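You operate a simulated robot arm through the tools that you are given. There is no shell and no other tool. Be economical: measure what you need, move in short steps, check, and stop when the job is done.

You run a simulated robot arm. Do the job below in one go: nothing can be reset, and whatever is moved stays where it is left.

JOB
Set the list's limits, then run the orange carton from the drawer table.
Fine: low and high dial as the product list says; start it from the blue square and leave it in its lane; the blue clipboard, the other carton, the other dials and the keys stay; Stop is free to press.
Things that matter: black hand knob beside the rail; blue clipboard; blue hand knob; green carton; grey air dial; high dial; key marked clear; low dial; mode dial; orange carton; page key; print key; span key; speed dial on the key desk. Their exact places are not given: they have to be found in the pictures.

Only the result counts: the job must be done as asked and must still hold three seconds after the hand-in. Knocking over, shifting, dropping, spilling or breaking anything else fails it.

ROBOT AND FRAMES
A 7-joint arm with a two-finger parallel gripper on a trunk, on a base that drives. Base frame: it is fixed to the floor where the robot stands at the start and does not move with it; the origin is under the middle of the robot, x ahead of it, y to its left, z up; the surface under the hand at the start is at about z = 720. Readings come in mm, rad, newtons and seconds.
Its first joint turns from -2.897 to 2.897 rad. Places, roughly: black hand knob beside the rail [800, 600, 900]; blue hand knob [500, 0, 600]; grey air dial [500, -900, 600]; high dial [800, -100, 800]; key marked clear [600, -200, 800]; low dial [800, 0, 800]; mode dial [800, -200, 800]; page key [600, -100, 800]; print key [600, -200, 800]; span key [600, 0, 800]; speed dial on the key desk [500, -100, 700]; zero key [600, 0, 800]. Payload 3.43 kg.
The tool frame sits at the grasp point between the pads (the TCP): z along the fingers, y along the line on which they close. The tips reach 30 mm beyond it. The gripper opens to 94 mm. The fingers are 28 mm wide and 10 mm thick; the gripper's body (50 by 96 mm) begins 55 mm behind the TCP.
Orientation is that of the tool frame in the base frame, as a unit quaternion [w, x, y, z]. With the fingers straight down and closing along the base's y, the tool's x points along the base's -x, its y along +y and its z along -z.

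CONTROLS
- The arm moves only by the tool apply_moves. Its argument "moves" is text: rows parted by semicolons, each of 7 numbers parted by spaces: the finger opening in mm, from 0 to 94, then the shift along the tool's x, y, z in units of 50 mm (1.0 is 50 mm), then the turn, a rotation vector about the tool's x, y, z in units of 6 degrees (1.0 is 6 degrees). In form: gripper tx ty tz rx ry rz; .... A call has 1 to 12 rows; each row shifts and turns the commanded pose from where the row before left it, along the tool's axes as they then stand. A call with a number of a shift or a turn outside -1 to 1 is refused whole. Each row takes 0.2 s and may step no farther than 50 mm and 0.15 rad from the row before; otherwise, or with a gripper value out of range, the whole call is refused. Where a pose cannot be reached the arm comes as near as it can. A force on the tool above 40 N (or 10 N above the force at the start of the call, whichever is more), or a blocked arm, ends the call early, and 0.2 s more pass. Each finger travels about 45 mm/s and halts on what it meets, pressing with about 24 N; the grip force reading is that of the motor and also rises with nothing between the fingers. The clock runs only during rows and for 0.2 s after the last one: add rows that do not move to give the fingers time. It gives the time, the measured TCP pose, the force on the tool (base axes), the opening and the grip force at its end, in the units of the frame above (readings bear some noise), with the torque about the TCP (base axes, N m) and any sound that the robot's microphone picked up.
- Cameras (640 x 400 px; columns grow to the right, rows downward): "scene" is now at [513.3, 200.3, 1034.2]; the picture's right is [-0.16, -0.99, 0.00], its down [-0.18, 0.03, -0.98] and it looks along [0.97, -0.16, -0.18] (base axes); focal length 214 px, centre (320, 200). "wrist" rides on the gripper at [76, 14, -103] in the tool frame; the picture's right is [-0.18, 0.98, 0.00], its down [-0.75, -0.14, -0.64] and it looks along [-0.63, -0.12, 0.77] (tool axes); focal length 243 px, centre (320, 200).
- get_image(camera): a new picture of that camera. The clock stands still meanwhile.
- move_column(by): slides the trunk up (or, below 0, down) by that many mm; the arm and the scene camera ride with it, the base frame stays. It gives what a move gives, with no picture.
- drive_base(legs): drives the robot by 1 to 6 legs, each [ahead, left, turn to the left] in mm, mm and rad, along the robot's own axes; the way and the turn of a leg run together, so that a leg with both is an arc; at most 1500 mm and 3.142 rad a leg. The arm and the cameras ride along, it lands a little off, and it stops where it bumps. It gives what a move gives.
- pan_tilt(pan, tilt): turns the head with the scene camera to pan (to the left, within 1.798 rad either way) and tilt (down, from -0.506 to 1.204), counted from straight ahead of the robot. It gives what a move gives.
- probe_pixels(camera, pixels): for up to 12 pixels [column, row] of the newest picture of that camera ("zoom" is the newest enlarged one), the place [x, y, z] in the base frame of the surface seen there, good to about 3 mm. The clock stands still meanwhile.
- zoom(camera, box): a new picture of the part [left, top, right, bottom] of that camera's present view, enlarged. The clock stands still meanwhile.
- job_done(): hands the job in; it is judged then, once.

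Go step by step. Measure first, check grasps and placings, and put right what went wrong. The budget is 80 turns and 48 pictures, counting those below and the enlarged ones. Unless the task says otherwise, let go and move clear before handing in, and close with one line.

The tools are called after "Call:" as name(argument=value, ...) on one line, values as JSON. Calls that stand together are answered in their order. apply_moves: Moves the arm, as the interface text tells. Its arguments: {"type":"object","properties":{"moves":{"type":"string"}},"required":["moves"]} The other tools are called the same way: move_column (by) slides the trunk up or down; drive_base (legs) drives the base; pan_tilt (pan, tilt) turns the head that bears the scene camera; get_image (camera) takes a picture; probe_pixels (camera, pixels) gives the place of the surface under pixels of a picture; zoom (camera, box) takes an enlarged picture of a part of a camera's view; job_done () hands the job in.

At the start:

```text
clock: 0.0
tool_pos: [608.1, 353.0, 1166.3]
tool_rot: [-0.021, 0.0, 1.0, -0.001]
force: [0.3, 0.3, 0.4]
wrist_torque: [0.01, 0.01, 0.0]
gripper_width: 93.7
gripper_force: 0.0
trunk travel left (down, up): [-90.0, 400.0]
robot x, y, heading: [-1.4, -0.9, -0.002]
head pan, tilt: [-0.166, 0.18]
```

scene: 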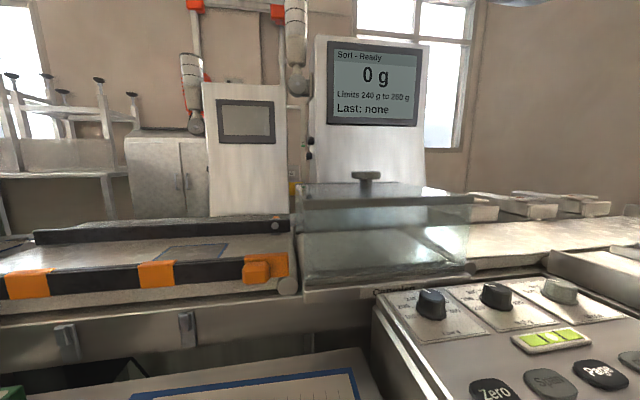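
wrist: 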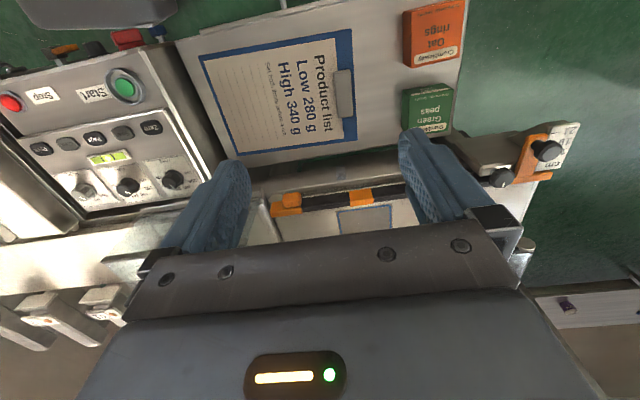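

The wrist picture shows the product list (Low 280 g, High 340 g, near pixel 310,75), two cartons (435,35 and 425,105) and the key desk at left. I will zoom in on these.

Call:
zoom(camera="wrist", box=[180, 0, 480, 187])

Call:
zoom(camera="wrist", box=[0, 60, 240, 210])

Call:
pan_tilt(pan=-0.5, tilt=0.75)

Call:
get_image(camera="scene")

```text
2.13 times, centred on (330, 94) of wrist
```

zoom: 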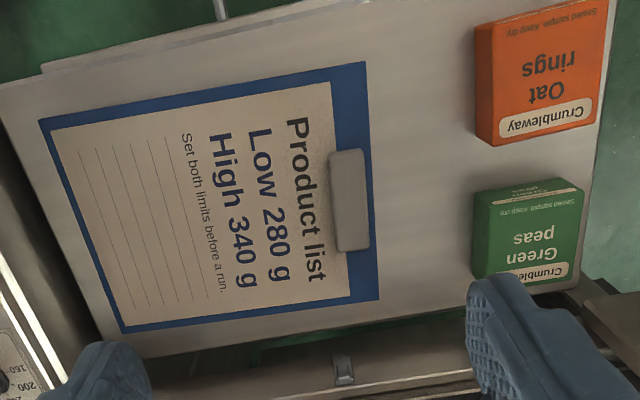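

```text
2.67 times, centred on (120, 135) of wrist
```

zoom: 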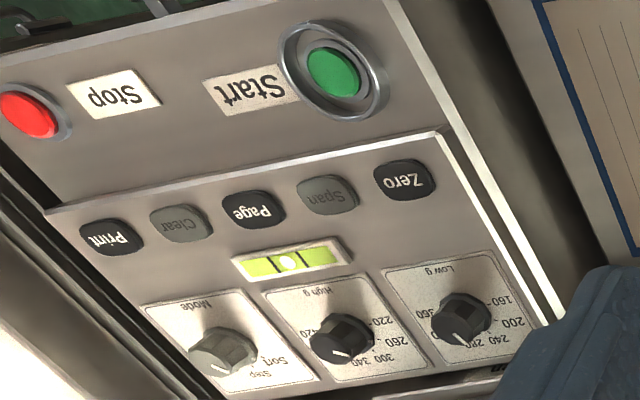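

```text
clock: 1.0
tool_pos: [608.3, 352.2, 1164.8]
tool_rot: [-0.025, -0.001, 1.0, 0.0]
force: [0.1, -0.8, 0.3]
wrist_torque: [0.02, -0.01, 0.01]
gripper_width: 93.9
gripper_force: 0.1
trunk travel left (down, up): [-90.0, 400.0]
robot x, y, heading: [2.0, -0.1, -0.002]
head pan, tilt: [-0.499, 0.75]
```

```text
43 pictures are left
```

scene: 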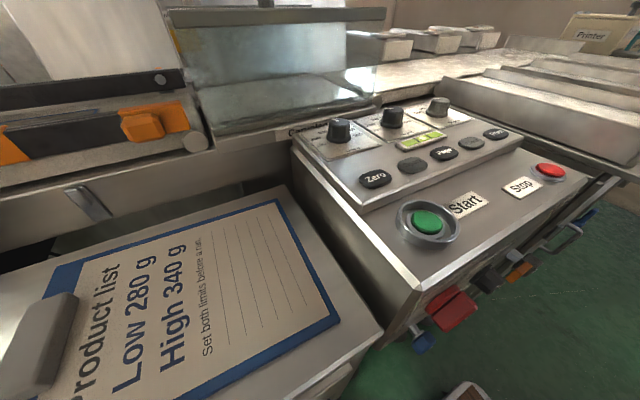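

The scene picture shows the low dial at (340,130), high at (392,116), mode at (437,106), Start at (425,222). I'll zoom on the dials and probe them.

Call:
zoom(camera="scene", box=[290, 85, 530, 235])

Call:
probe_pixels(camera="scene", pixels=[[340, 124], [392, 112], [437, 102], [340, 152], [392, 134], [375, 178], [425, 218], [430, 200], [550, 168], [421, 139], [465, 203]])

Call:
pan_tilt(pan=0.1, tilt=0.75)

Call:
get_image(camera="scene")

```text
2.67 times, centred on (410, 160) of scene
```

zoom: 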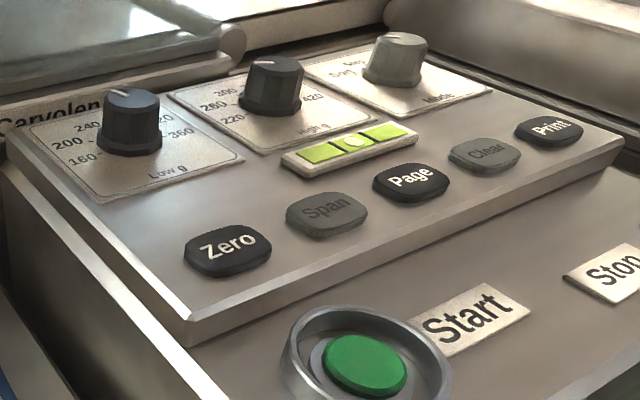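

```text
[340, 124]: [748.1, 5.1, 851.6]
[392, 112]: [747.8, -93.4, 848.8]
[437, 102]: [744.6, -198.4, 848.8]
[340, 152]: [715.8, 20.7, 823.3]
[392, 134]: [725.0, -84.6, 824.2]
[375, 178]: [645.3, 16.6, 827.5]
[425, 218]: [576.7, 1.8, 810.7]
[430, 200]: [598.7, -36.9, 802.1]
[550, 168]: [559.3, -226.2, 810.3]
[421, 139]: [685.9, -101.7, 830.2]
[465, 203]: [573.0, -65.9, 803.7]
```

```text
clock: 2.0
tool_pos: [608.9, 353.8, 1162.7]
tool_rot: [-0.026, 0.0, 1.0, -0.001]
force: [0.5, 0.7, -0.6]
wrist_torque: [0.0, 0.0, 0.03]
gripper_width: 94.2
gripper_force: 0.2
trunk travel left (down, up): [-90.0, 400.0]
robot x, y, heading: [0.1, -1.3, -0.002]
head pan, tilt: [0.099, 0.75]
```

```text
41 pictures are left
```

scene: 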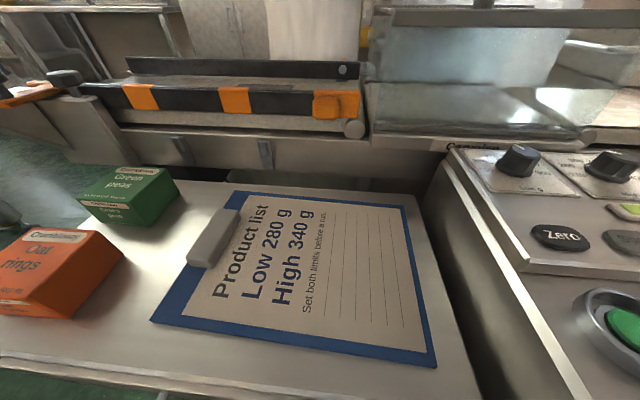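

The orange carton is at (60,270), green at (130,195), and the belt with stripes beyond. I'll probe these and look at the belt.

Call:
probe_pixels(camera="scene", pixels=[[30, 240], [110, 237], [115, 260], [60, 315], [5, 305], [80, 290], [150, 260], [130, 175], [175, 178], [60, 228], [520, 155]])

Call:
pan_tilt(pan=0.5, tilt=0.45)

Call:
get_image(camera="scene")

```text
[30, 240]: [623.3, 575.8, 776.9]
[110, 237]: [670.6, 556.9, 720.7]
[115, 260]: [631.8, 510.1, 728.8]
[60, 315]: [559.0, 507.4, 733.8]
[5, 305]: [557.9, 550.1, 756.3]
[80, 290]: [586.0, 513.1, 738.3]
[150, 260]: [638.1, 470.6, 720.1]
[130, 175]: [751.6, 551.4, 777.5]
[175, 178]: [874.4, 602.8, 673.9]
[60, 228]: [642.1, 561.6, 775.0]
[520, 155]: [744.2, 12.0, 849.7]
```

```text
clock: 2.9
tool_pos: [610.2, 352.9, 1162.9]
tool_rot: [-0.025, 0.0, 1.0, -0.001]
force: [-0.2, -0.3, -0.1]
wrist_torque: [0.0, 0.04, -0.03]
gripper_width: 94.3
gripper_force: 0.1
trunk travel left (down, up): [-90.0, 400.0]
robot x, y, heading: [-0.4, -0.3, 0.001]
head pan, tilt: [0.499, 0.45]
```

```text
40 pictures are left
```

scene: 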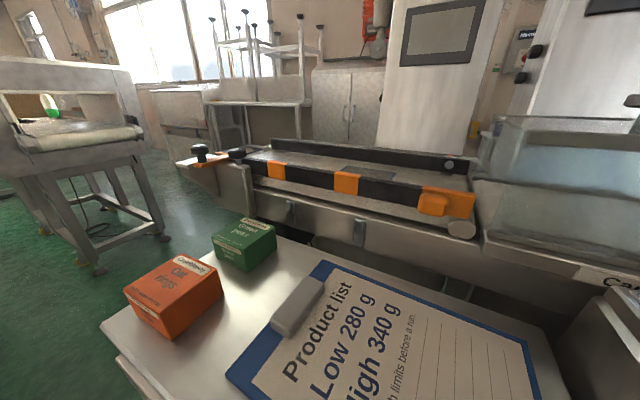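

The belt's blue square lies near (375,172), behind a striped front rail. Zooming there to see clearances.

Call:
zoom(camera="scene", box=[170, 110, 490, 250])

Call:
probe_pixels(camera="scene", pixels=[[370, 172], [345, 170], [395, 175], [320, 160], [345, 177], [340, 155], [430, 175], [203, 148], [432, 203], [330, 148], [278, 164], [463, 193]])

```text
2.00 times, centred on (330, 180) of scene
```

zoom: 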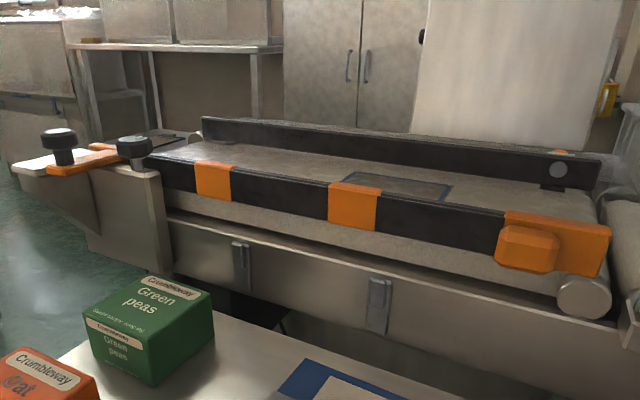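

```text
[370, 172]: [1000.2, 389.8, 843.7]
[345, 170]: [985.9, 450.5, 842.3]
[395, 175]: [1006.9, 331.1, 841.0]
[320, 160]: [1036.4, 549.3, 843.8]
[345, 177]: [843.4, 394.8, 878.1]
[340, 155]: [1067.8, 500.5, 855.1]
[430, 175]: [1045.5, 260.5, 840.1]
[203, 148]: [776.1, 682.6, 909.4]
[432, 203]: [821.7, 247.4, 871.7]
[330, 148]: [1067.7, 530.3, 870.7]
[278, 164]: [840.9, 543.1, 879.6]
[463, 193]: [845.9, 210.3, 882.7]
```

The belt top is z≈842, the blue square near (1000,390), the front rail top z≈880. First the dials: I move the hand above the key desk to see them from close.

Call:
apply_moves(moves="40 -0.06 -0.8 0.3 0 0 0;40 -0.06 -0.8 0.3 0 0 0;40 -0.06 -0.8 0.3 0 0 0;40 -0.06 -0.8 0.3 0 0 0;40 -0.06 -0.8 0.3 0 0 0;40 -0.06 -0.8 0.3 0 0 0;40 -0.06 -0.8 0.3 0 0 0;40 -0.06 -0.8 0.3 0 0 0;40 -0.06 -0.8 0.3 0 0 0;40 -0.06 -0.8 0.3 0 0 0")

Call:
get_image(camera="wrist")

Call:
pan_tilt(pan=-0.25, tilt=0.25)

Call:
get_image(camera="scene")

```text
clock: 5.0
tool_pos: [631.5, -48.1, 1014.5]
tool_rot: [-0.02, 0.0, 1.0, 0.0]
force: [0.2, 0.2, -0.1]
wrist_torque: [-0.01, 0.03, -0.02]
gripper_width: 39.9
gripper_force: 0.0
trunk travel left (down, up): [-90.0, 400.0]
robot x, y, heading: [0.7, 1.3, 0.0]
head pan, tilt: [0.499, 0.45]
```

```text
38 pictures are left
```

wrist: 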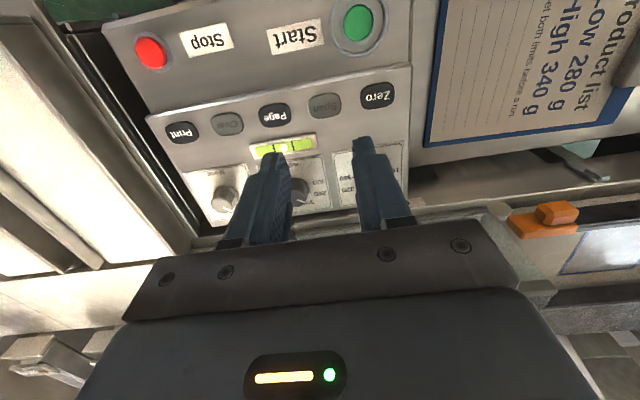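

```text
clock: 6.2
tool_pos: [630.3, -47.2, 1015.0]
tool_rot: [-0.021, 0.0, 1.0, -0.001]
force: [0.4, 0.5, 0.0]
wrist_torque: [0.0, -0.01, -0.03]
gripper_width: 40.0
gripper_force: 0.1
trunk travel left (down, up): [-90.0, 400.0]
robot x, y, heading: [2.4, 3.6, 0.003]
head pan, tilt: [-0.25, 0.25]
```

```text
37 pictures are left
```

scene: 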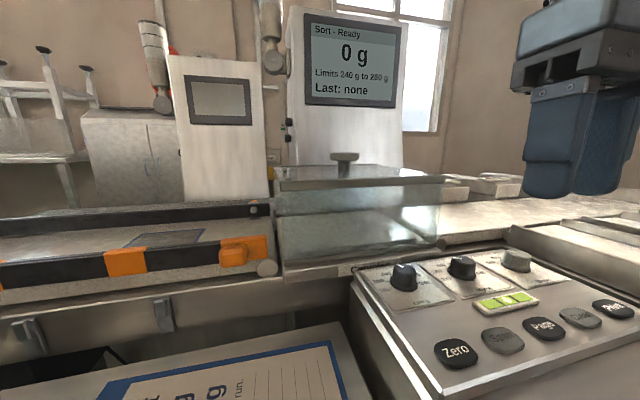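

Display readable near (350,75). Zooming the display and, from a retracted view, the dials.

Call:
zoom(camera="scene", box=[290, 5, 420, 115])

Call:
zoom(camera="scene", box=[350, 240, 560, 330])

Call:
apply_moves(moves="40 0.9 0 0 0 0 0;40 0.9 0 0 0 0 0;40 0 -0.9 0 0 0 0")

Call:
get_image(camera="wrist")

```text
3.64 times, centred on (355, 60) of scene
```

zoom: 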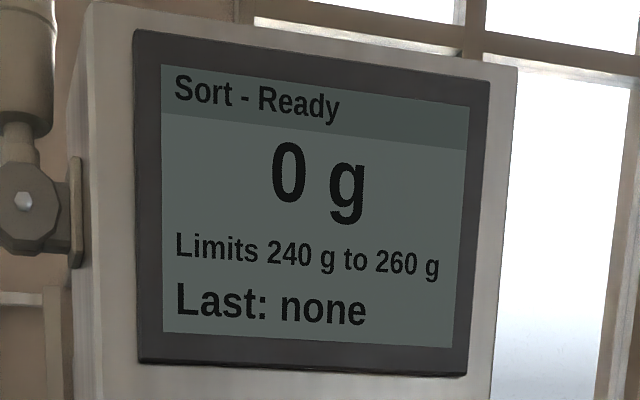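

```text
3.05 times, centred on (455, 285) of scene
```

zoom: 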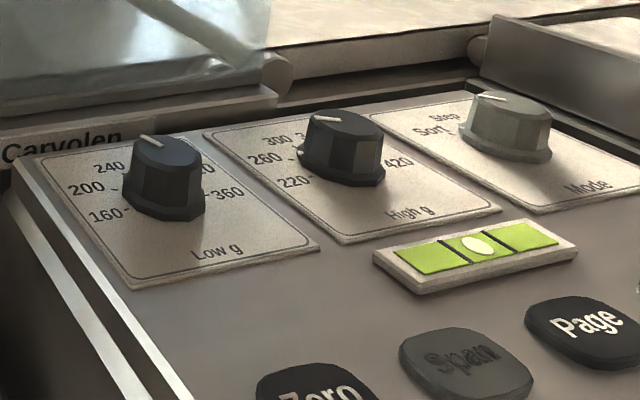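

```text
clock: 7.0
tool_pos: [541.5, -91.3, 1016.8]
tool_rot: [-0.021, -0.002, 1.0, 0.0]
force: [-0.3, -1.0, -0.4]
wrist_torque: [-0.02, 0.01, -0.03]
gripper_width: 40.1
gripper_force: 0.1
trunk travel left (down, up): [-90.0, 400.0]
robot x, y, heading: [1.0, 2.3, 0.001]
head pan, tilt: [-0.25, 0.25]
```

```text
34 pictures are left
```

wrist: 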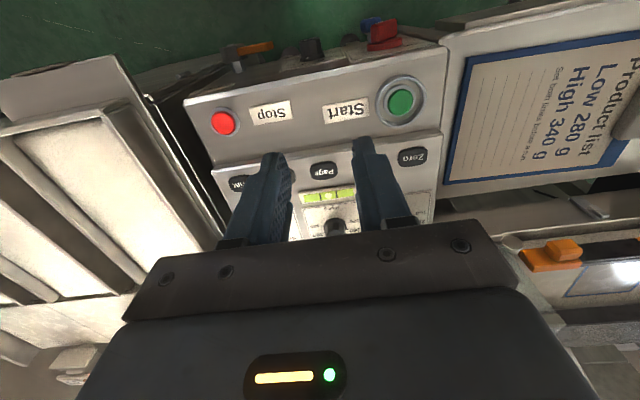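

The fingers hide the dials from here; the display says limits 240–260. I go above the low dial for a close view.

Call:
apply_moves(moves="50 -0.85 0.4 0 0 0 0;50 -0.85 0.4 0 0 0 0;50 -0.85 0.4 0 0 0 0;50 -0.85 0.4 0.3 0 0 0;50 -0.7 0.4 0.7 0 0 0")

Call:
get_image(camera="wrist")

Call:
zoom(camera="wrist", box=[160, 0, 480, 200])

```text
refused: row 5 steps farther than a row can; nothing moved
```

```text
33 pictures are left
```

wrist: 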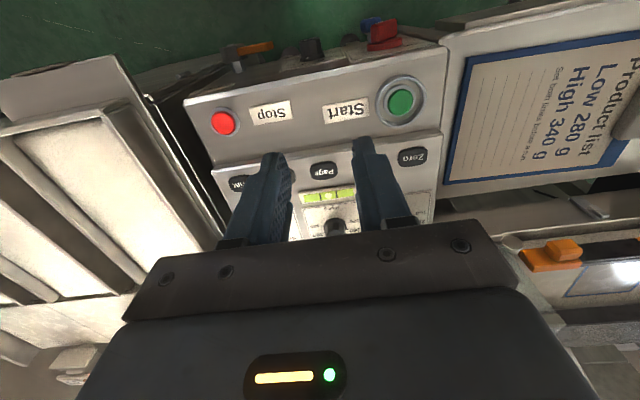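

```text
2.00 times, centred on (320, 100) of wrist
```

zoom: 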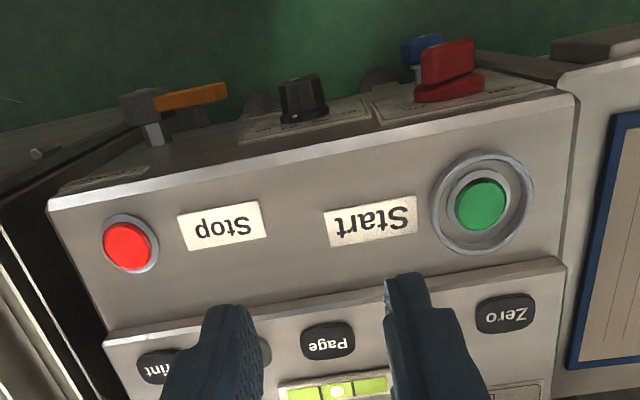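

Row 5 was too long, so nothing moved. I repeat with shorter steps.

Call:
apply_moves(moves="60 -0.8 0.4 0 0 0 0;60 -0.8 0.4 0 0 0 0;60 -0.8 0.4 0 0 0 0;60 -0.8 0.4 0.2 0 0 0;60 -0.7 0.4 0.4 0 0 0;60 -0.2 0 0.5 0 0 0")

Call:
zoom(camera="wrist", box=[160, 0, 480, 200])

```text
clock: 8.3
tool_pos: [744.4, 8.8, 954.0]
tool_rot: [-0.021, 0.0, 1.0, 0.0]
force: [-0.3, 1.0, 0.6]
wrist_torque: [0.01, 0.0, 0.04]
gripper_width: 60.0
gripper_force: 0.0
trunk travel left (down, up): [-90.0, 400.0]
robot x, y, heading: [-0.4, 3.1, 0.002]
head pan, tilt: [-0.25, 0.25]
```

```text
2.00 times, centred on (320, 100) of wrist
```

zoom: 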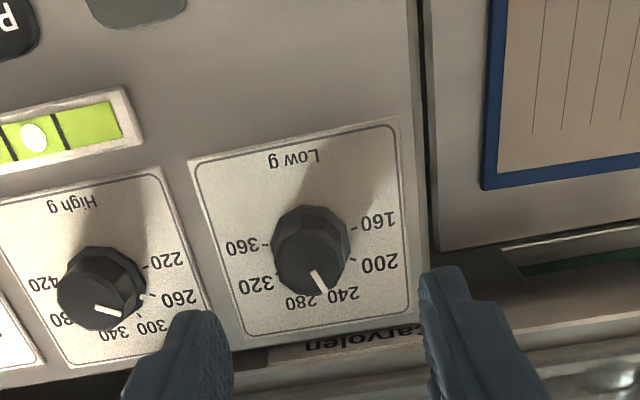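

The low dial points to 240 (zoom 318,285); I probe the ticks and knob tops for both dials.

Call:
probe_pixels(camera="zoom", pixels=[[352, 227], [352, 260], [265, 245], [310, 252], [319, 290], [283, 250], [342, 245], [148, 266], [152, 295], [140, 316], [108, 310], [95, 290]])

Call:
zoom(camera="wrist", box=[240, 70, 400, 170])

```text
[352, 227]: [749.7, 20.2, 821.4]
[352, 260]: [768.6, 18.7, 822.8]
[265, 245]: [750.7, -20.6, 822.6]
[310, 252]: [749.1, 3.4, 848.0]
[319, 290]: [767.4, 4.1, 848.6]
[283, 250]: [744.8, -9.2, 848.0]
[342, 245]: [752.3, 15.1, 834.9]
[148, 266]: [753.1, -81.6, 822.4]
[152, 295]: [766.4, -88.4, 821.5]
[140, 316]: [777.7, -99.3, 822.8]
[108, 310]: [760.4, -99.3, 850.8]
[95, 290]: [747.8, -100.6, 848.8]
```

```text
4.00 times, centred on (320, 120) of wrist
```

zoom: 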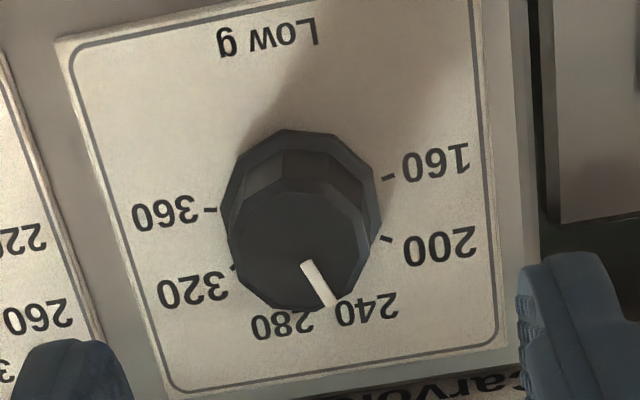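

The low dial's centre is about (754,2), about 40° per mark, clockwise from above rising; low needs one mark, high (now 260) two marks. I move over the high dial and check its centre.

Call:
apply_moves(moves="60 0 -0.9 0 0 0 0;60 -0.2 -0.9 0 0 0 0;60 0 -0.36 0.2 0 0 0")

Call:
zoom(camera="wrist", box=[240, 70, 400, 170])

```text
clock: 9.2
tool_pos: [753.9, -100.9, 942.5]
tool_rot: [-0.021, 0.001, 1.0, 0.0]
force: [-0.8, 0.4, -0.1]
wrist_torque: [-0.02, -0.04, -0.04]
gripper_width: 60.0
gripper_force: 0.1
trunk travel left (down, up): [-90.0, 400.0]
robot x, y, heading: [0.3, -0.4, 0.002]
head pan, tilt: [-0.25, 0.25]
```

```text
4.00 times, centred on (320, 120) of wrist
```

zoom: 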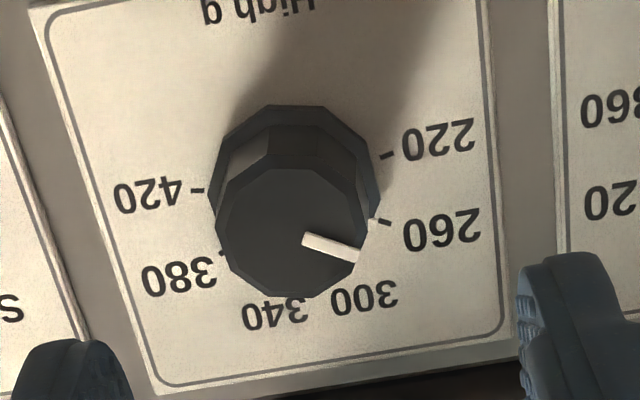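

Pointer is at 260 (zoom 330,247). I probe the top face's edges to fix the centre.

Call:
probe_pixels(camera="zoom", pixels=[[222, 230], [360, 230], [292, 176], [292, 290], [292, 232], [387, 155], [197, 188], [384, 222], [355, 254], [306, 238]])

```text
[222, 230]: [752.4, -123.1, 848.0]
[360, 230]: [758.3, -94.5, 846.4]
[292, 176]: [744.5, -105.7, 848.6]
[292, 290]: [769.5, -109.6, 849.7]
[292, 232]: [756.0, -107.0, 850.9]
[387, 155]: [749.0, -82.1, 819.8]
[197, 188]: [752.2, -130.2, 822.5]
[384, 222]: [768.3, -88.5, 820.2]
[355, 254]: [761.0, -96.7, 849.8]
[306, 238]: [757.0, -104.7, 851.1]
```

Centre of the high dial is about (756.5,−107.5), top z≈850. I straighten the small tilt, pre-turn −40°, go down and grip.

Call:
apply_moves(moves="60 -0.05 -0.13 0 0 -0.4 0;60 0 0 0 0 0 -1;60 0 0 0 0 0 -1;60 0 0 0 0 0 -1;60 0 0 0 0 0 -1;60 0 0 0 0 0 -1;60 0 0 0 0 0 -1;60 0 0 0 0 0 -0.67;60 0 0 0.6 0 0 0;60 0 0 0.6 0 0 0;60 0 0 0.2 0 0 0")

Call:
zoom(camera="wrist", box=[160, 50, 480, 250])

```text
clock: 11.6
tool_pos: [756.1, -107.8, 873.8]
tool_rot: [0.0, -0.342, 0.94, -0.001]
force: [0.0, -0.1, 0.6]
wrist_torque: [-0.03, 0.01, -0.01]
gripper_width: 60.1
gripper_force: 0.1
trunk travel left (down, up): [-90.0, 400.0]
robot x, y, heading: [2.9, 2.4, 0.002]
head pan, tilt: [-0.25, 0.25]
```

```text
2.00 times, centred on (320, 150) of wrist
```

zoom: 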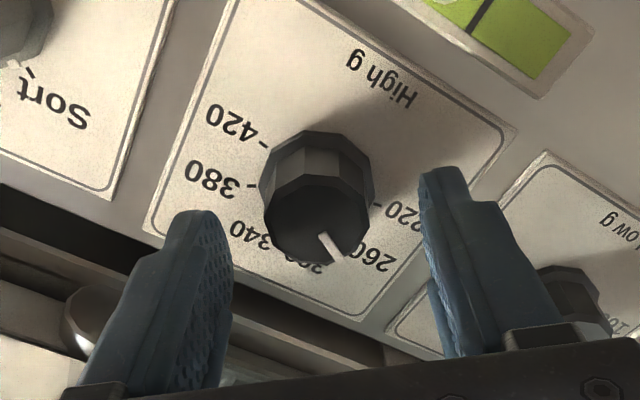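

The dial sits between the fingers. I go 10 mm lower and close on it.

Call:
apply_moves(moves="60 0 0 0.2 0 0 0;45 0 0 0 0 0 0;30 0 0 0 0 0 0;30 0 0 0 0 0 0;30 0 0 0 0 0 0")

```text
clock: 12.8
tool_pos: [755.6, -108.0, 863.0]
tool_rot: [0.001, -0.342, 0.94, 0.001]
force: [13.7, -13.2, 0.3]
wrist_torque: [-0.17, -0.37, 0.01]
gripper_width: 39.6
gripper_force: 45.0
trunk travel left (down, up): [-90.0, 400.0]
robot x, y, heading: [2.3, 0.5, -0.001]
head pan, tilt: [-0.25, 0.25]
```

Gripped at 39.6 mm with a side force toward −tool y; I relieve it by 2 mm and turn the first 42°.

Call:
apply_moves(moves="30 0 -0.05 0 0 0 0;30 0 0 0 0 0 1;30 0 0 0 0 0 1;30 0 0 0 0 0 1;30 0 0 0 0 0 1;30 0 0 0 0 0 1;30 0 0 0 0 0 1;30 0 0 0 0 0 0.67;30 0 0 0 0 0 0")

Call:
zoom(camera="scene", box=[290, 5, 420, 115])

```text
clock: 14.8
tool_pos: [758.0, -108.1, 862.9]
tool_rot: [0.0, 0.001, 1.0, 0.0]
force: [-17.6, 6.9, -10.3]
wrist_torque: [-0.21, 0.27, 0.02]
gripper_width: 39.4
gripper_force: 45.5
trunk travel left (down, up): [-90.0, 400.0]
robot x, y, heading: [-1.0, -1.6, -0.001]
head pan, tilt: [-0.25, 0.25]
```

```text
3.64 times, centred on (355, 60) of scene
```

zoom: 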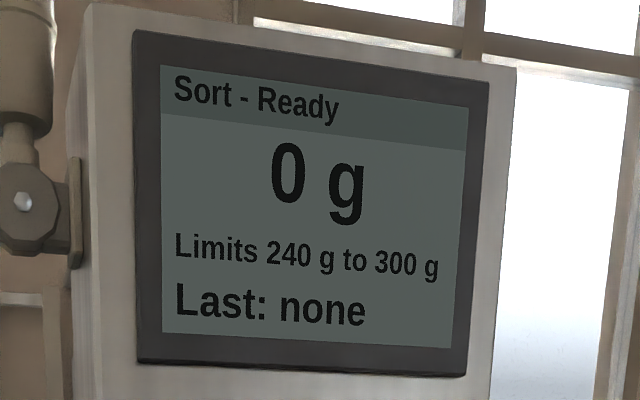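

The display reads 240–300: one mark gained. I relieve the −x force and turn another 40°.

Call:
apply_moves(moves="30 0.03 0.01 0 0 0 0;30 0 0 0 0 0 1;30 0 0 0 0 0 1;30 0 0 0 0 0 1;30 0 0 0 0 0 1;30 0 0 0 0 0 1;30 0 0 0 0 0 1;30 0 0 0 0 0 0.67;30 0 0 0 0 0 0")

Call:
zoom(camera="scene", box=[290, 5, 420, 115])

```text
clock: 16.8
tool_pos: [755.9, -108.5, 863.6]
tool_rot: [0.0, 0.342, 0.94, 0.0]
force: [5.6, -6.4, -9.7]
wrist_torque: [0.05, -0.56, 0.02]
gripper_width: 39.6
gripper_force: 44.8
trunk travel left (down, up): [-90.0, 400.0]
robot x, y, heading: [1.4, -0.7, 0.002]
head pan, tilt: [-0.25, 0.25]
```

```text
3.64 times, centred on (355, 60) of scene
```

zoom: 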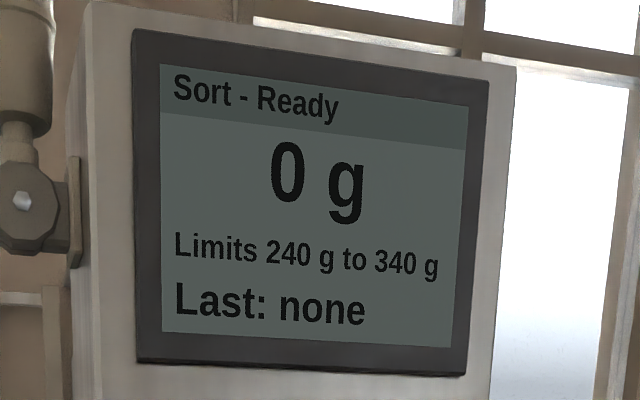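

High reads 340. I release, lift, turn back and move over the low dial near (755,0).

Call:
apply_moves(moves="60 0 0 0 0 0 0;60 0 0 0 0 0 0;60 0 0 -0.8 0 0 0;60 0 0 -0.8 0 0 -1;60 0 0 0 0 0 -1;60 0 0 0 0 0 -1;60 0 0 0 0 0 -1;60 0 0 0 0 0 -1;60 0 0 0 0 0 -1;60 0 0 0 0 0 -0.67")

Call:
apply_moves(moves="60 0 0.9 0 0 0 0;60 0 0.9 0 0 0 0;60 0 0.37 0 0 0 0")

Call:
zoom(camera="wrist", box=[160, 50, 480, 250])

```text
clock: 18.9
tool_pos: [756.1, -108.2, 944.1]
tool_rot: [0.0, -0.001, 1.0, 0.0]
force: [0.1, -0.7, -0.6]
wrist_torque: [0.02, -0.03, 0.0]
gripper_width: 59.9
gripper_force: 0.0
trunk travel left (down, up): [-90.0, 400.0]
robot x, y, heading: [-2.2, -0.7, 0.0]
head pan, tilt: [-0.25, 0.25]
```

```text
clock: 19.8
tool_pos: [754.9, 2.0, 945.3]
tool_rot: [0.0, -0.001, 1.0, 0.0]
force: [-0.1, -0.9, -0.2]
wrist_torque: [0.0, 0.0, -0.02]
gripper_width: 60.1
gripper_force: 0.0
trunk travel left (down, up): [-90.0, 400.0]
robot x, y, heading: [-2.1, -1.4, 0.005]
head pan, tilt: [-0.25, 0.25]
```

```text
2.00 times, centred on (320, 150) of wrist
```

zoom: 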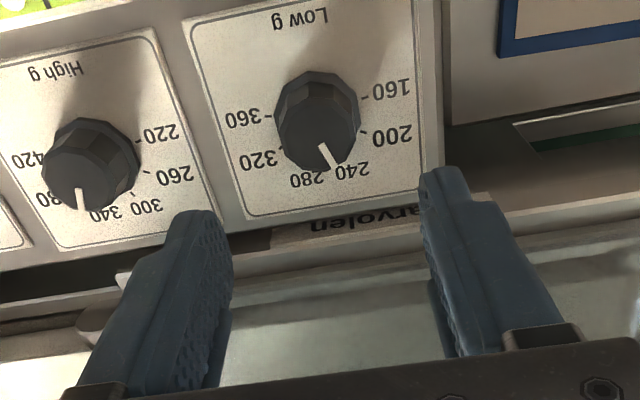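

Aligned well (dial face at zoom 318,135). Pre-turn −20°, go down, grip.

Call:
apply_moves(moves="60 -0.02 0 0 0 0 -1;60 0 0 0 0 0 -1;60 0 0 0 0 0 -1;60 0 0 0.8 0 0 -0.33;60 0 0 0.8 0 0 0;45 0 0 0.02 0 0 0;30 0 0 0 0 0 0;30 0 0 0 0 0 0;30 0 0 0 0 0 0")

```text
clock: 21.8
tool_pos: [757.9, -0.0, 862.6]
tool_rot: [0.0, -0.173, 0.985, 0.0]
force: [2.0, -1.8, -5.2]
wrist_torque: [-0.18, -0.77, -0.01]
gripper_width: 39.7
gripper_force: 45.4
trunk travel left (down, up): [-90.0, 400.0]
robot x, y, heading: [-0.4, -0.8, -0.002]
head pan, tilt: [-0.25, 0.25]
```

Gripped with low side force. Turning 40° clockwise and reading the display.

Call:
apply_moves(moves="30 0 0 0 0 0 1;30 0 0 0 0 0 1;30 0 0 0 0 0 1;30 0 0 0 0 0 1;30 0 0 0 0 0 1;30 0 0 0 0 0 1;30 0 0 0 0 0 0.67;30 0 0 0 0 0 0")

Call:
zoom(camera="scene", box=[290, 5, 420, 115])

```text
clock: 23.6
tool_pos: [757.1, -0.4, 863.9]
tool_rot: [0.0, 0.176, 0.984, -0.002]
force: [12.8, -18.4, -1.6]
wrist_torque: [0.02, -0.29, 0.02]
gripper_width: 39.5
gripper_force: 44.9
trunk travel left (down, up): [-90.0, 400.0]
robot x, y, heading: [-1.5, -0.1, 0.002]
head pan, tilt: [-0.25, 0.25]
```

```text
3.64 times, centred on (355, 60) of scene
```

zoom: 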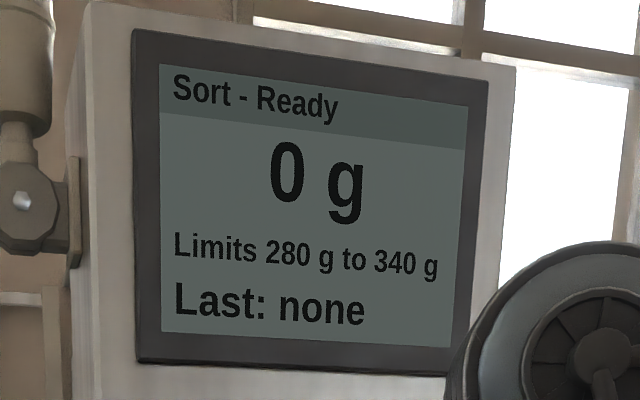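

Limits read 280 to 340. I release, lift, straighten and travel to the orange carton.

Call:
apply_moves(moves="60 0 0 0 0 0 0;60 0 0 0 0 0 0;60 0 0 -0.8 0 0 0;60 0 0 -0.8 0 0 -1;80 0 0 -0.8 0 0 -1;80 0 0 -0.6 0 0 -1;80 0 0 0 0 0 -0.33")

Call:
apply_moves(moves="90 0.4 0.88 0 0 0 0;90 0.4 0.88 0 0 0 0;90 0.4 0.88 0 0 0 0;90 0.4 0.88 0 0 0 0;90 0.4 0.88 0 0 0 0;90 0.4 0.88 0 0 0 0;90 0.4 0.88 0 0 0 0;90 0.4 0.88 0 0 0 0;90 0.4 0.88 0 0 0 0;90 0.4 0.88 0 0 0 0;90 0 0.88 0.2 0 0 0;90 0 0.88 0.2 0 0 0")

Call:
get_image(camera="wrist")

```text
clock: 25.1
tool_pos: [757.1, 0.8, 1012.3]
tool_rot: [0.0, -0.001, 1.0, 0.0]
force: [-0.2, 1.0, -0.1]
wrist_torque: [-0.01, 0.03, -0.01]
gripper_width: 80.1
gripper_force: 0.0
trunk travel left (down, up): [-90.0, 400.0]
robot x, y, heading: [-2.5, 2.2, 0.0]
head pan, tilt: [-0.25, 0.25]
```

```text
clock: 27.9
tool_pos: [592.3, 513.3, 994.4]
tool_rot: [0.002, 0.034, 0.999, 0.002]
force: [0.2, 0.4, -0.4]
wrist_torque: [-0.07, 0.02, 0.01]
gripper_width: 90.1
gripper_force: 0.1
trunk travel left (down, up): [-90.0, 400.0]
robot x, y, heading: [-3.1, -0.7, -0.007]
head pan, tilt: [-0.25, 0.25]
stopped in row 12: the arm was blocked; the commanded pose is now the measured one
```

```text
23 pictures are left
```

wrist: 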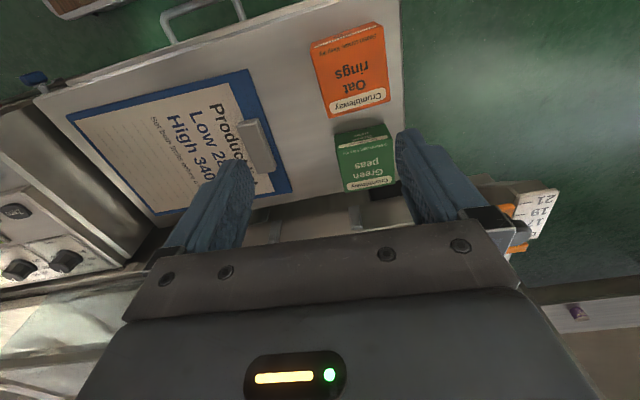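

The arm was blocked at y≈513 (likely a joint limit), so the base will be driven left. First I probe the orange carton (350,65) corners.

Call:
probe_pixels(camera="wrist", pixels=[[314, 50], [381, 30], [388, 97], [333, 113], [350, 72], [340, 137], [387, 128], [348, 190], [397, 180], [250, 125], [240, 8], [322, 110]])

Call:
zoom(camera="wrist", box=[270, 0, 430, 200])

```text
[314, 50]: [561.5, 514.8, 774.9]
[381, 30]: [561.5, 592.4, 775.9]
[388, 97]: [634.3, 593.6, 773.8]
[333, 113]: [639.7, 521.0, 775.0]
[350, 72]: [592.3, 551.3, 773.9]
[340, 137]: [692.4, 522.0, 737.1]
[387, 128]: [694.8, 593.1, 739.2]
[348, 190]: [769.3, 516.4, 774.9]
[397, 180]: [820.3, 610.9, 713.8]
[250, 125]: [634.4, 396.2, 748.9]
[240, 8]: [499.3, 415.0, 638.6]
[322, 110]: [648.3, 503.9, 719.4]
```

```text
2.00 times, centred on (350, 100) of wrist
```

zoom: 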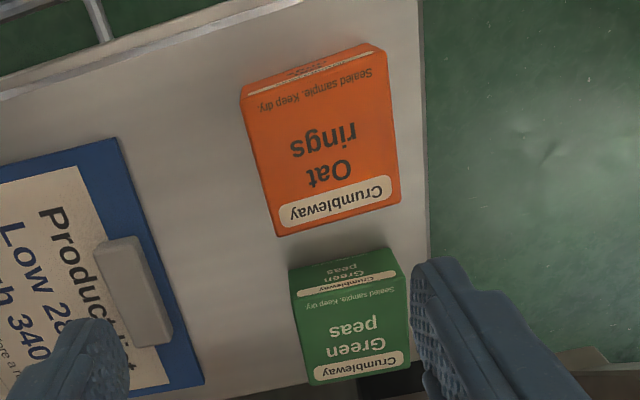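

The orange carton's top spans x 560–640, y 514–593, z 775: centre (600,554). I draw the hand back, straighten it, and drive the base 300 mm left.

Call:
apply_moves(moves="94 0 -0.9 0 0 0 0;94 0 -0.9 0 0 0 -0.65;94 0 -0.9 0 0 0 0")

Call:
drive_base(legs=[[0, 300, 0]])

Call:
pan_tilt(pan=0.1, tilt=0.6)

Call:
get_image(camera="scene")

```text
clock: 28.8
tool_pos: [585.0, 378.6, 993.1]
tool_rot: [0.0, -0.004, 1.0, 0.001]
force: [-0.1, 0.8, -0.1]
wrist_torque: [0.02, 0.0, 0.0]
gripper_width: 93.8
gripper_force: 0.1
trunk travel left (down, up): [-90.0, 400.0]
robot x, y, heading: [-1.3, -0.8, -0.002]
head pan, tilt: [-0.25, 0.25]
```

```text
clock: 30.8
tool_pos: [586.3, 676.8, 993.6]
tool_rot: [0.001, -0.002, 1.0, 0.001]
force: [-0.2, 0.0, 0.4]
wrist_torque: [-0.02, 0.02, 0.0]
gripper_width: 93.9
gripper_force: 0.0
trunk travel left (down, up): [-90.0, 400.0]
robot x, y, heading: [2.0, 302.4, -0.003]
head pan, tilt: [-0.25, 0.25]
```

```text
clock: 31.6
tool_pos: [587.7, 677.5, 993.7]
tool_rot: [0.001, -0.001, 1.0, 0.001]
force: [-0.1, -0.8, 0.7]
wrist_torque: [-0.03, 0.0, 0.0]
gripper_width: 94.2
gripper_force: 0.1
trunk travel left (down, up): [-90.0, 400.0]
robot x, y, heading: [2.6, 299.2, -0.003]
head pan, tilt: [0.099, 0.6]
```

```text
21 pictures are left
```

scene: 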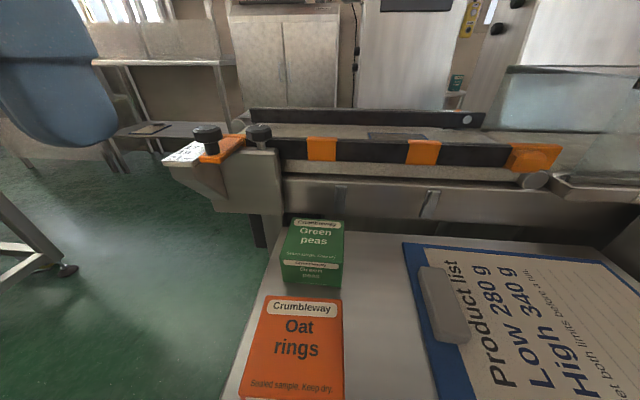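

Now the orange carton is straight ahead (295,345). I move above it, at z≈830, and check.

Call:
apply_moves(moves="94 -0.1 -0.8 0.4 0 0 0;94 -0.1 -0.8 0.4 0 0 0;94 -0.06 -0.86 0.4 0 0 0;94 0 0 0.9 0 0 0;94 0 0 0.9 0 0 0")

Call:
get_image(camera="wrist")

```text
clock: 32.5
tool_pos: [601.1, 558.5, 931.7]
tool_rot: [-0.001, 0.004, 1.0, 0.008]
force: [3.1, 3.5, 16.7]
wrist_torque: [-0.27, 1.78, -0.33]
gripper_width: 93.9
gripper_force: 0.0
trunk travel left (down, up): [-90.0, 400.0]
robot x, y, heading: [1.7, 300.3, -0.005]
head pan, tilt: [0.099, 0.6]
stopped in row 4: the force on the tool passed its limit at 81 N (the readings are from after the stop); the commanded pose is now the measured one
```

```text
20 pictures are left
```

wrist: 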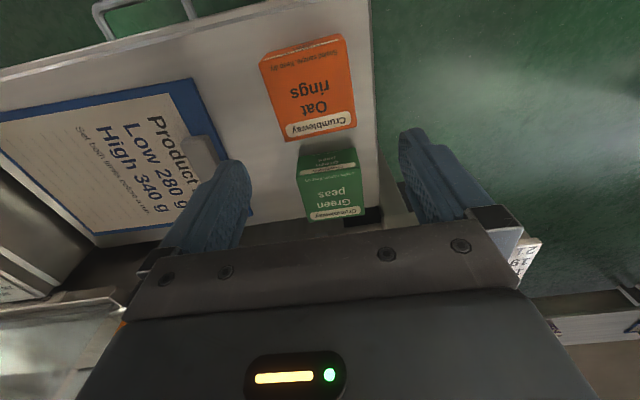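

A force stop at z≈932 well above the carton suggests the wrist touched the camera head, near (515,500,1034). I back up and look with the scene camera.

Call:
apply_moves(moves="94 -0.3 0 -0.4 0 0 0")

Call:
pan_tilt(pan=0.5, tilt=0.3)

Call:
get_image(camera="scene")

```text
clock: 32.9
tool_pos: [615.3, 556.8, 949.5]
tool_rot: [0.0, 0.003, 1.0, 0.008]
force: [-0.1, 0.3, -0.2]
wrist_torque: [-0.02, -0.02, 0.02]
gripper_width: 94.0
gripper_force: 0.1
trunk travel left (down, up): [-90.0, 400.0]
robot x, y, heading: [1.6, 301.1, -0.002]
head pan, tilt: [0.099, 0.6]
```

```text
clock: 33.8
tool_pos: [614.8, 556.8, 947.7]
tool_rot: [-0.001, 0.002, 1.0, 0.008]
force: [-0.1, 0.1, 0.1]
wrist_torque: [-0.01, -0.01, 0.0]
gripper_width: 94.2
gripper_force: 0.1
trunk travel left (down, up): [-90.0, 400.0]
robot x, y, heading: [2.9, 301.0, -0.001]
head pan, tilt: [0.499, 0.3]
```

```text
19 pictures are left
```

scene: 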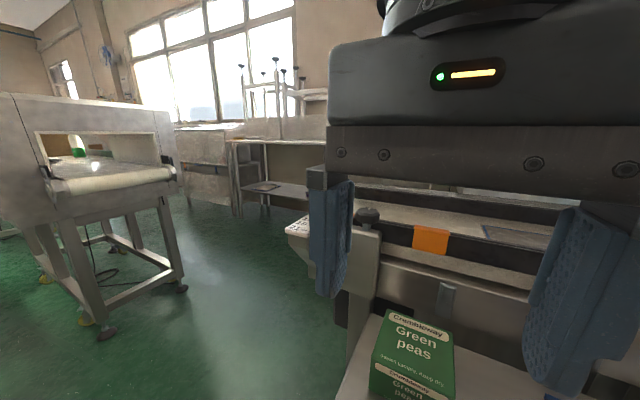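

The gripper is close in front of the camera head, so the pick should be made with the head off to the side. I lift the hand, move it ahead and to the right past the head, and drive the base 300 mm further left.

Call:
apply_moves(moves="94 -0.6 0 -0.6 0 0 0;94 -0.6 0 -0.6 0 0 0;94 -0.5 -0.7 -0.3 0 0 0;94 0 -0.95 0 0 0 0;94 0 -0.95 0 0 0 0;94 0 -0.95 0 0 0 0;94 0 -0.95 0 0 0 0;94 0 -0.95 0 0 0 0;94 0.3 -0.9 0 0 0 0")

Call:
drive_base(legs=[[0, 300, 0]])

```text
clock: 35.8
tool_pos: [684.7, 238.7, 1019.5]
tool_rot: [-0.001, 0.002, 1.0, 0.008]
force: [0.7, -0.2, -0.1]
wrist_torque: [-0.03, 0.0, 0.0]
gripper_width: 94.1
gripper_force: 0.2
trunk travel left (down, up): [-90.0, 400.0]
robot x, y, heading: [3.1, 299.6, -0.002]
head pan, tilt: [0.499, 0.3]
```

```text
clock: 37.8
tool_pos: [684.8, 541.1, 1019.8]
tool_rot: [0.0, 0.002, 1.0, 0.009]
force: [-0.2, -0.1, -0.6]
wrist_torque: [-0.01, -0.01, 0.04]
gripper_width: 94.4
gripper_force: 0.0
trunk travel left (down, up): [-90.0, 400.0]
robot x, y, heading: [1.7, 605.1, -0.001]
head pan, tilt: [0.499, 0.3]
```

Now at robot y≈605. I move above the carton at (600,554) and descend to z≈850 for a check.

Call:
apply_moves(moves="94 0.85 0.13 0 0.17 0 0;94 0.85 0.13 0 0 0 0;94 0 0 0.85 0 0 0;94 0 0 0.85 0 0 0;94 0 0 0.85 0 0 0;94 0 0 0.8 0 0 0")

Call:
get_image(camera="wrist")

```text
clock: 39.2
tool_pos: [600.9, 554.5, 851.9]
tool_rot: [0.0, 0.002, 1.0, -0.001]
force: [-0.3, 0.1, -0.7]
wrist_torque: [0.0, 0.0, 0.01]
gripper_width: 94.0
gripper_force: 0.0
trunk travel left (down, up): [-90.0, 400.0]
robot x, y, heading: [-1.9, 601.4, -0.002]
head pan, tilt: [0.499, 0.3]
```

```text
18 pictures are left
```

wrist: 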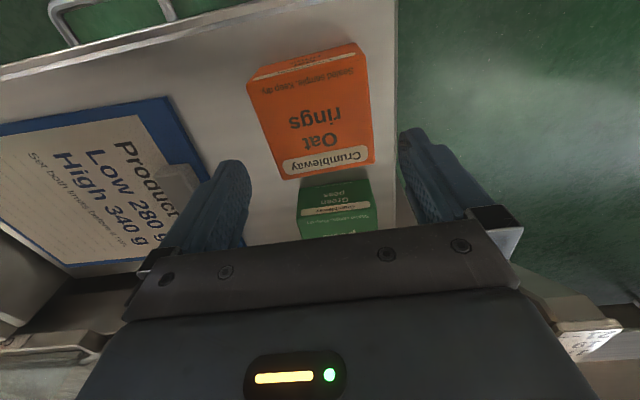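

The carton is between the finger lines; I probe its top corners again to centre exactly.

Call:
probe_pixels(camera="wrist", pixels=[[252, 88], [362, 55], [372, 160], [286, 176], [265, 125], [368, 110], [320, 120], [300, 72], [330, 166]])

```text
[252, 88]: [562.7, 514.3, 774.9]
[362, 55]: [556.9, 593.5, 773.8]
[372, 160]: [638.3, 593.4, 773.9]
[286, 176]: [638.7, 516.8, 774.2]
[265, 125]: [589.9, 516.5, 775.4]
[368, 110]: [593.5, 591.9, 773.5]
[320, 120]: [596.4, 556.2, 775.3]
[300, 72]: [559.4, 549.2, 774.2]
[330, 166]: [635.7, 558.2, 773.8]
```

Centre (599,554.5), width ≈79. Going straight down to TCP z≈760 and closing.

Call:
apply_moves(moves="94 0.02 0 0.6 0 0 0;94 0 0 0.6 0 0 0;94 0 0 0.62 0 0 0;94 0 0 0 0 0 0;80 0 0 0 0 0 0;70 0 0 0 0 0 0;70 0 0 0 0 0 0;70 0 0 0 0 0 0")

```text
clock: 41.0
tool_pos: [599.9, 553.2, 760.8]
tool_rot: [-0.001, 0.002, 1.0, -0.001]
force: [0.1, -0.4, 0.2]
wrist_torque: [-0.02, -0.02, -0.02]
gripper_width: 89.7
gripper_force: 24.4
trunk travel left (down, up): [-90.0, 400.0]
robot x, y, heading: [1.3, 600.2, -0.001]
head pan, tilt: [0.499, 0.3]
```

The fingers halted at 89.7 mm with 24 N. I lift by 60 mm and check.

Call:
apply_moves(moves="70 0 0 0 0 0 0;70 0 0 -0.4 0 0 0;70 0 0 -0.8 0 0 0")

Call:
get_image(camera="wrist")

```text
clock: 41.8
tool_pos: [599.1, 554.2, 821.0]
tool_rot: [-0.001, 0.002, 1.0, 0.0]
force: [-1.2, 0.3, -1.6]
wrist_torque: [-0.01, 0.0, 0.0]
gripper_width: 89.8
gripper_force: 23.7
trunk travel left (down, up): [-90.0, 400.0]
robot x, y, heading: [0.6, 601.3, -0.003]
head pan, tilt: [0.499, 0.3]
```

```text
17 pictures are left
```

wrist: 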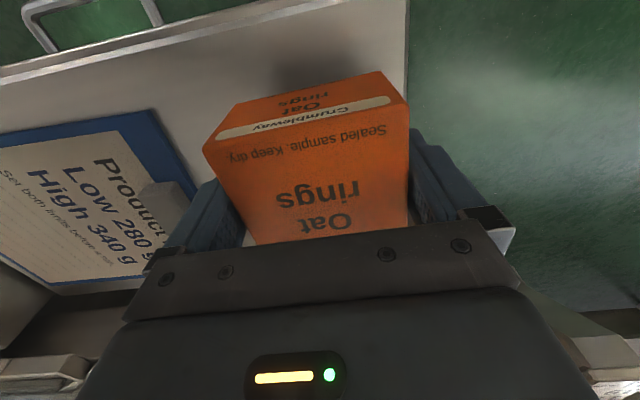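

The carton is held well. I raise it to z≈1020 and drive ahead 80 and right 210 to face the blue square.

Call:
apply_moves(moves="70 0 0 -0.8 0 0 0;70 0 0 -0.8 0 0 0;70 0 0 -0.8 0 0 0;70 0 0 -0.8 0 0 0;70 0 0 -0.8 0 0 0")

Call:
drive_base(legs=[[0, -210, 0], [80, 0, 0]])

Call:
pan_tilt(pan=-0.35, tilt=0.45)

Call:
get_image(camera="scene")

```text
clock: 43.0
tool_pos: [599.1, 555.1, 1021.1]
tool_rot: [-0.001, 0.001, 1.0, 0.0]
force: [0.5, -0.2, -3.6]
wrist_torque: [0.01, 0.0, 0.0]
gripper_width: 89.5
gripper_force: 24.0
trunk travel left (down, up): [-90.0, 400.0]
robot x, y, heading: [3.8, 599.9, 0.0]
head pan, tilt: [0.499, 0.3]
```

```text
clock: 45.3
tool_pos: [679.3, 342.7, 1021.1]
tool_rot: [-0.001, 0.003, 1.0, -0.001]
force: [0.1, 0.7, -3.1]
wrist_torque: [-0.01, -0.02, 0.01]
gripper_width: 89.4
gripper_force: 24.2
trunk travel left (down, up): [-90.0, 400.0]
robot x, y, heading: [79.5, 389.1, -0.003]
head pan, tilt: [0.499, 0.3]
```

```text
clock: 46.5
tool_pos: [678.7, 342.8, 1021.7]
tool_rot: [-0.001, 0.003, 1.0, 0.0]
force: [-0.1, -0.1, -3.7]
wrist_torque: [0.01, 0.0, 0.0]
gripper_width: 89.5
gripper_force: 23.6
trunk travel left (down, up): [-90.0, 400.0]
robot x, y, heading: [83.3, 388.8, -0.001]
head pan, tilt: [-0.351, 0.45]
```

```text
16 pictures are left
```

scene: 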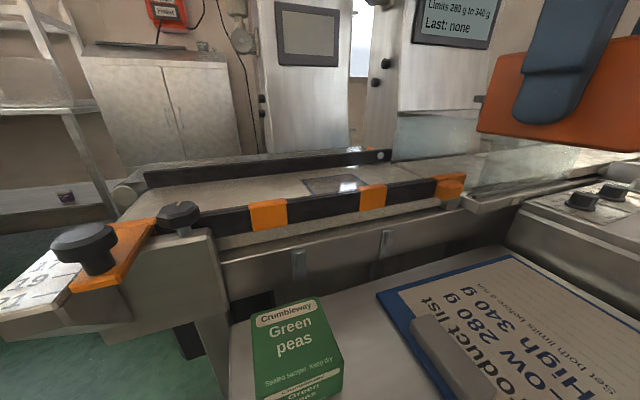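

The blue square is at (335,185). Zooming and probing its edges.

Call:
zoom(camera="scene", box=[240, 140, 480, 240])

Call:
probe_pixels(camera="scene", pixels=[[305, 180], [350, 177], [367, 183], [317, 195], [335, 186], [345, 192], [260, 200], [300, 168], [455, 180], [470, 165]])

```text
2.67 times, centred on (360, 190) of scene
```

zoom: 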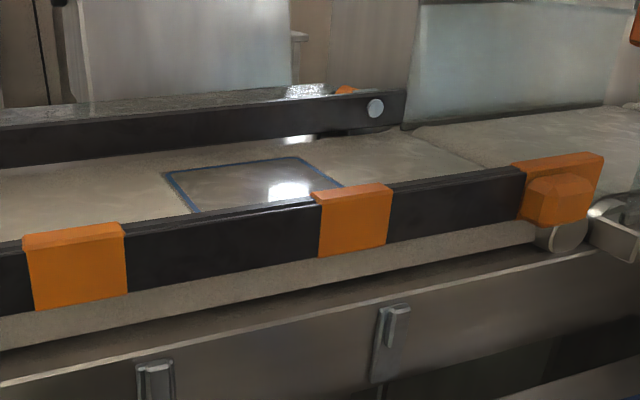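

```text
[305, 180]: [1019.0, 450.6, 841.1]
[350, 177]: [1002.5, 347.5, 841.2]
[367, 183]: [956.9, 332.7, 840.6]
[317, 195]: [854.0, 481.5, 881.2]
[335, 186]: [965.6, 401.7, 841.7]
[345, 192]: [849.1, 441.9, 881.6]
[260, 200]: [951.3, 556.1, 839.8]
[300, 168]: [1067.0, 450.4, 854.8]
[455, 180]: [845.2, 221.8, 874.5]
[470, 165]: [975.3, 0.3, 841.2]
```

Square outline visible at zoom (168,174), (298,158), (342,186), (195,210); probing these.

Call:
probe_pixels(camera="zoom", pixels=[[168, 174], [298, 158], [232, 166], [340, 185], [195, 209], [320, 173], [182, 192], [355, 180], [100, 140], [356, 140], [20, 245], [360, 200]])

```text
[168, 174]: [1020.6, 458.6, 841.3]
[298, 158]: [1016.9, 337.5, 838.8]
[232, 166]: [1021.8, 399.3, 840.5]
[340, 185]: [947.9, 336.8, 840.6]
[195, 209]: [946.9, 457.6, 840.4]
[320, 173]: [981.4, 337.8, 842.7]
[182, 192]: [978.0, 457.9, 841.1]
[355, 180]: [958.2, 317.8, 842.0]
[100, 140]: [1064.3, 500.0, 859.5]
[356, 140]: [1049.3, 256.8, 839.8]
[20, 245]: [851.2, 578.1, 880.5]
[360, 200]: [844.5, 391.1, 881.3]
```

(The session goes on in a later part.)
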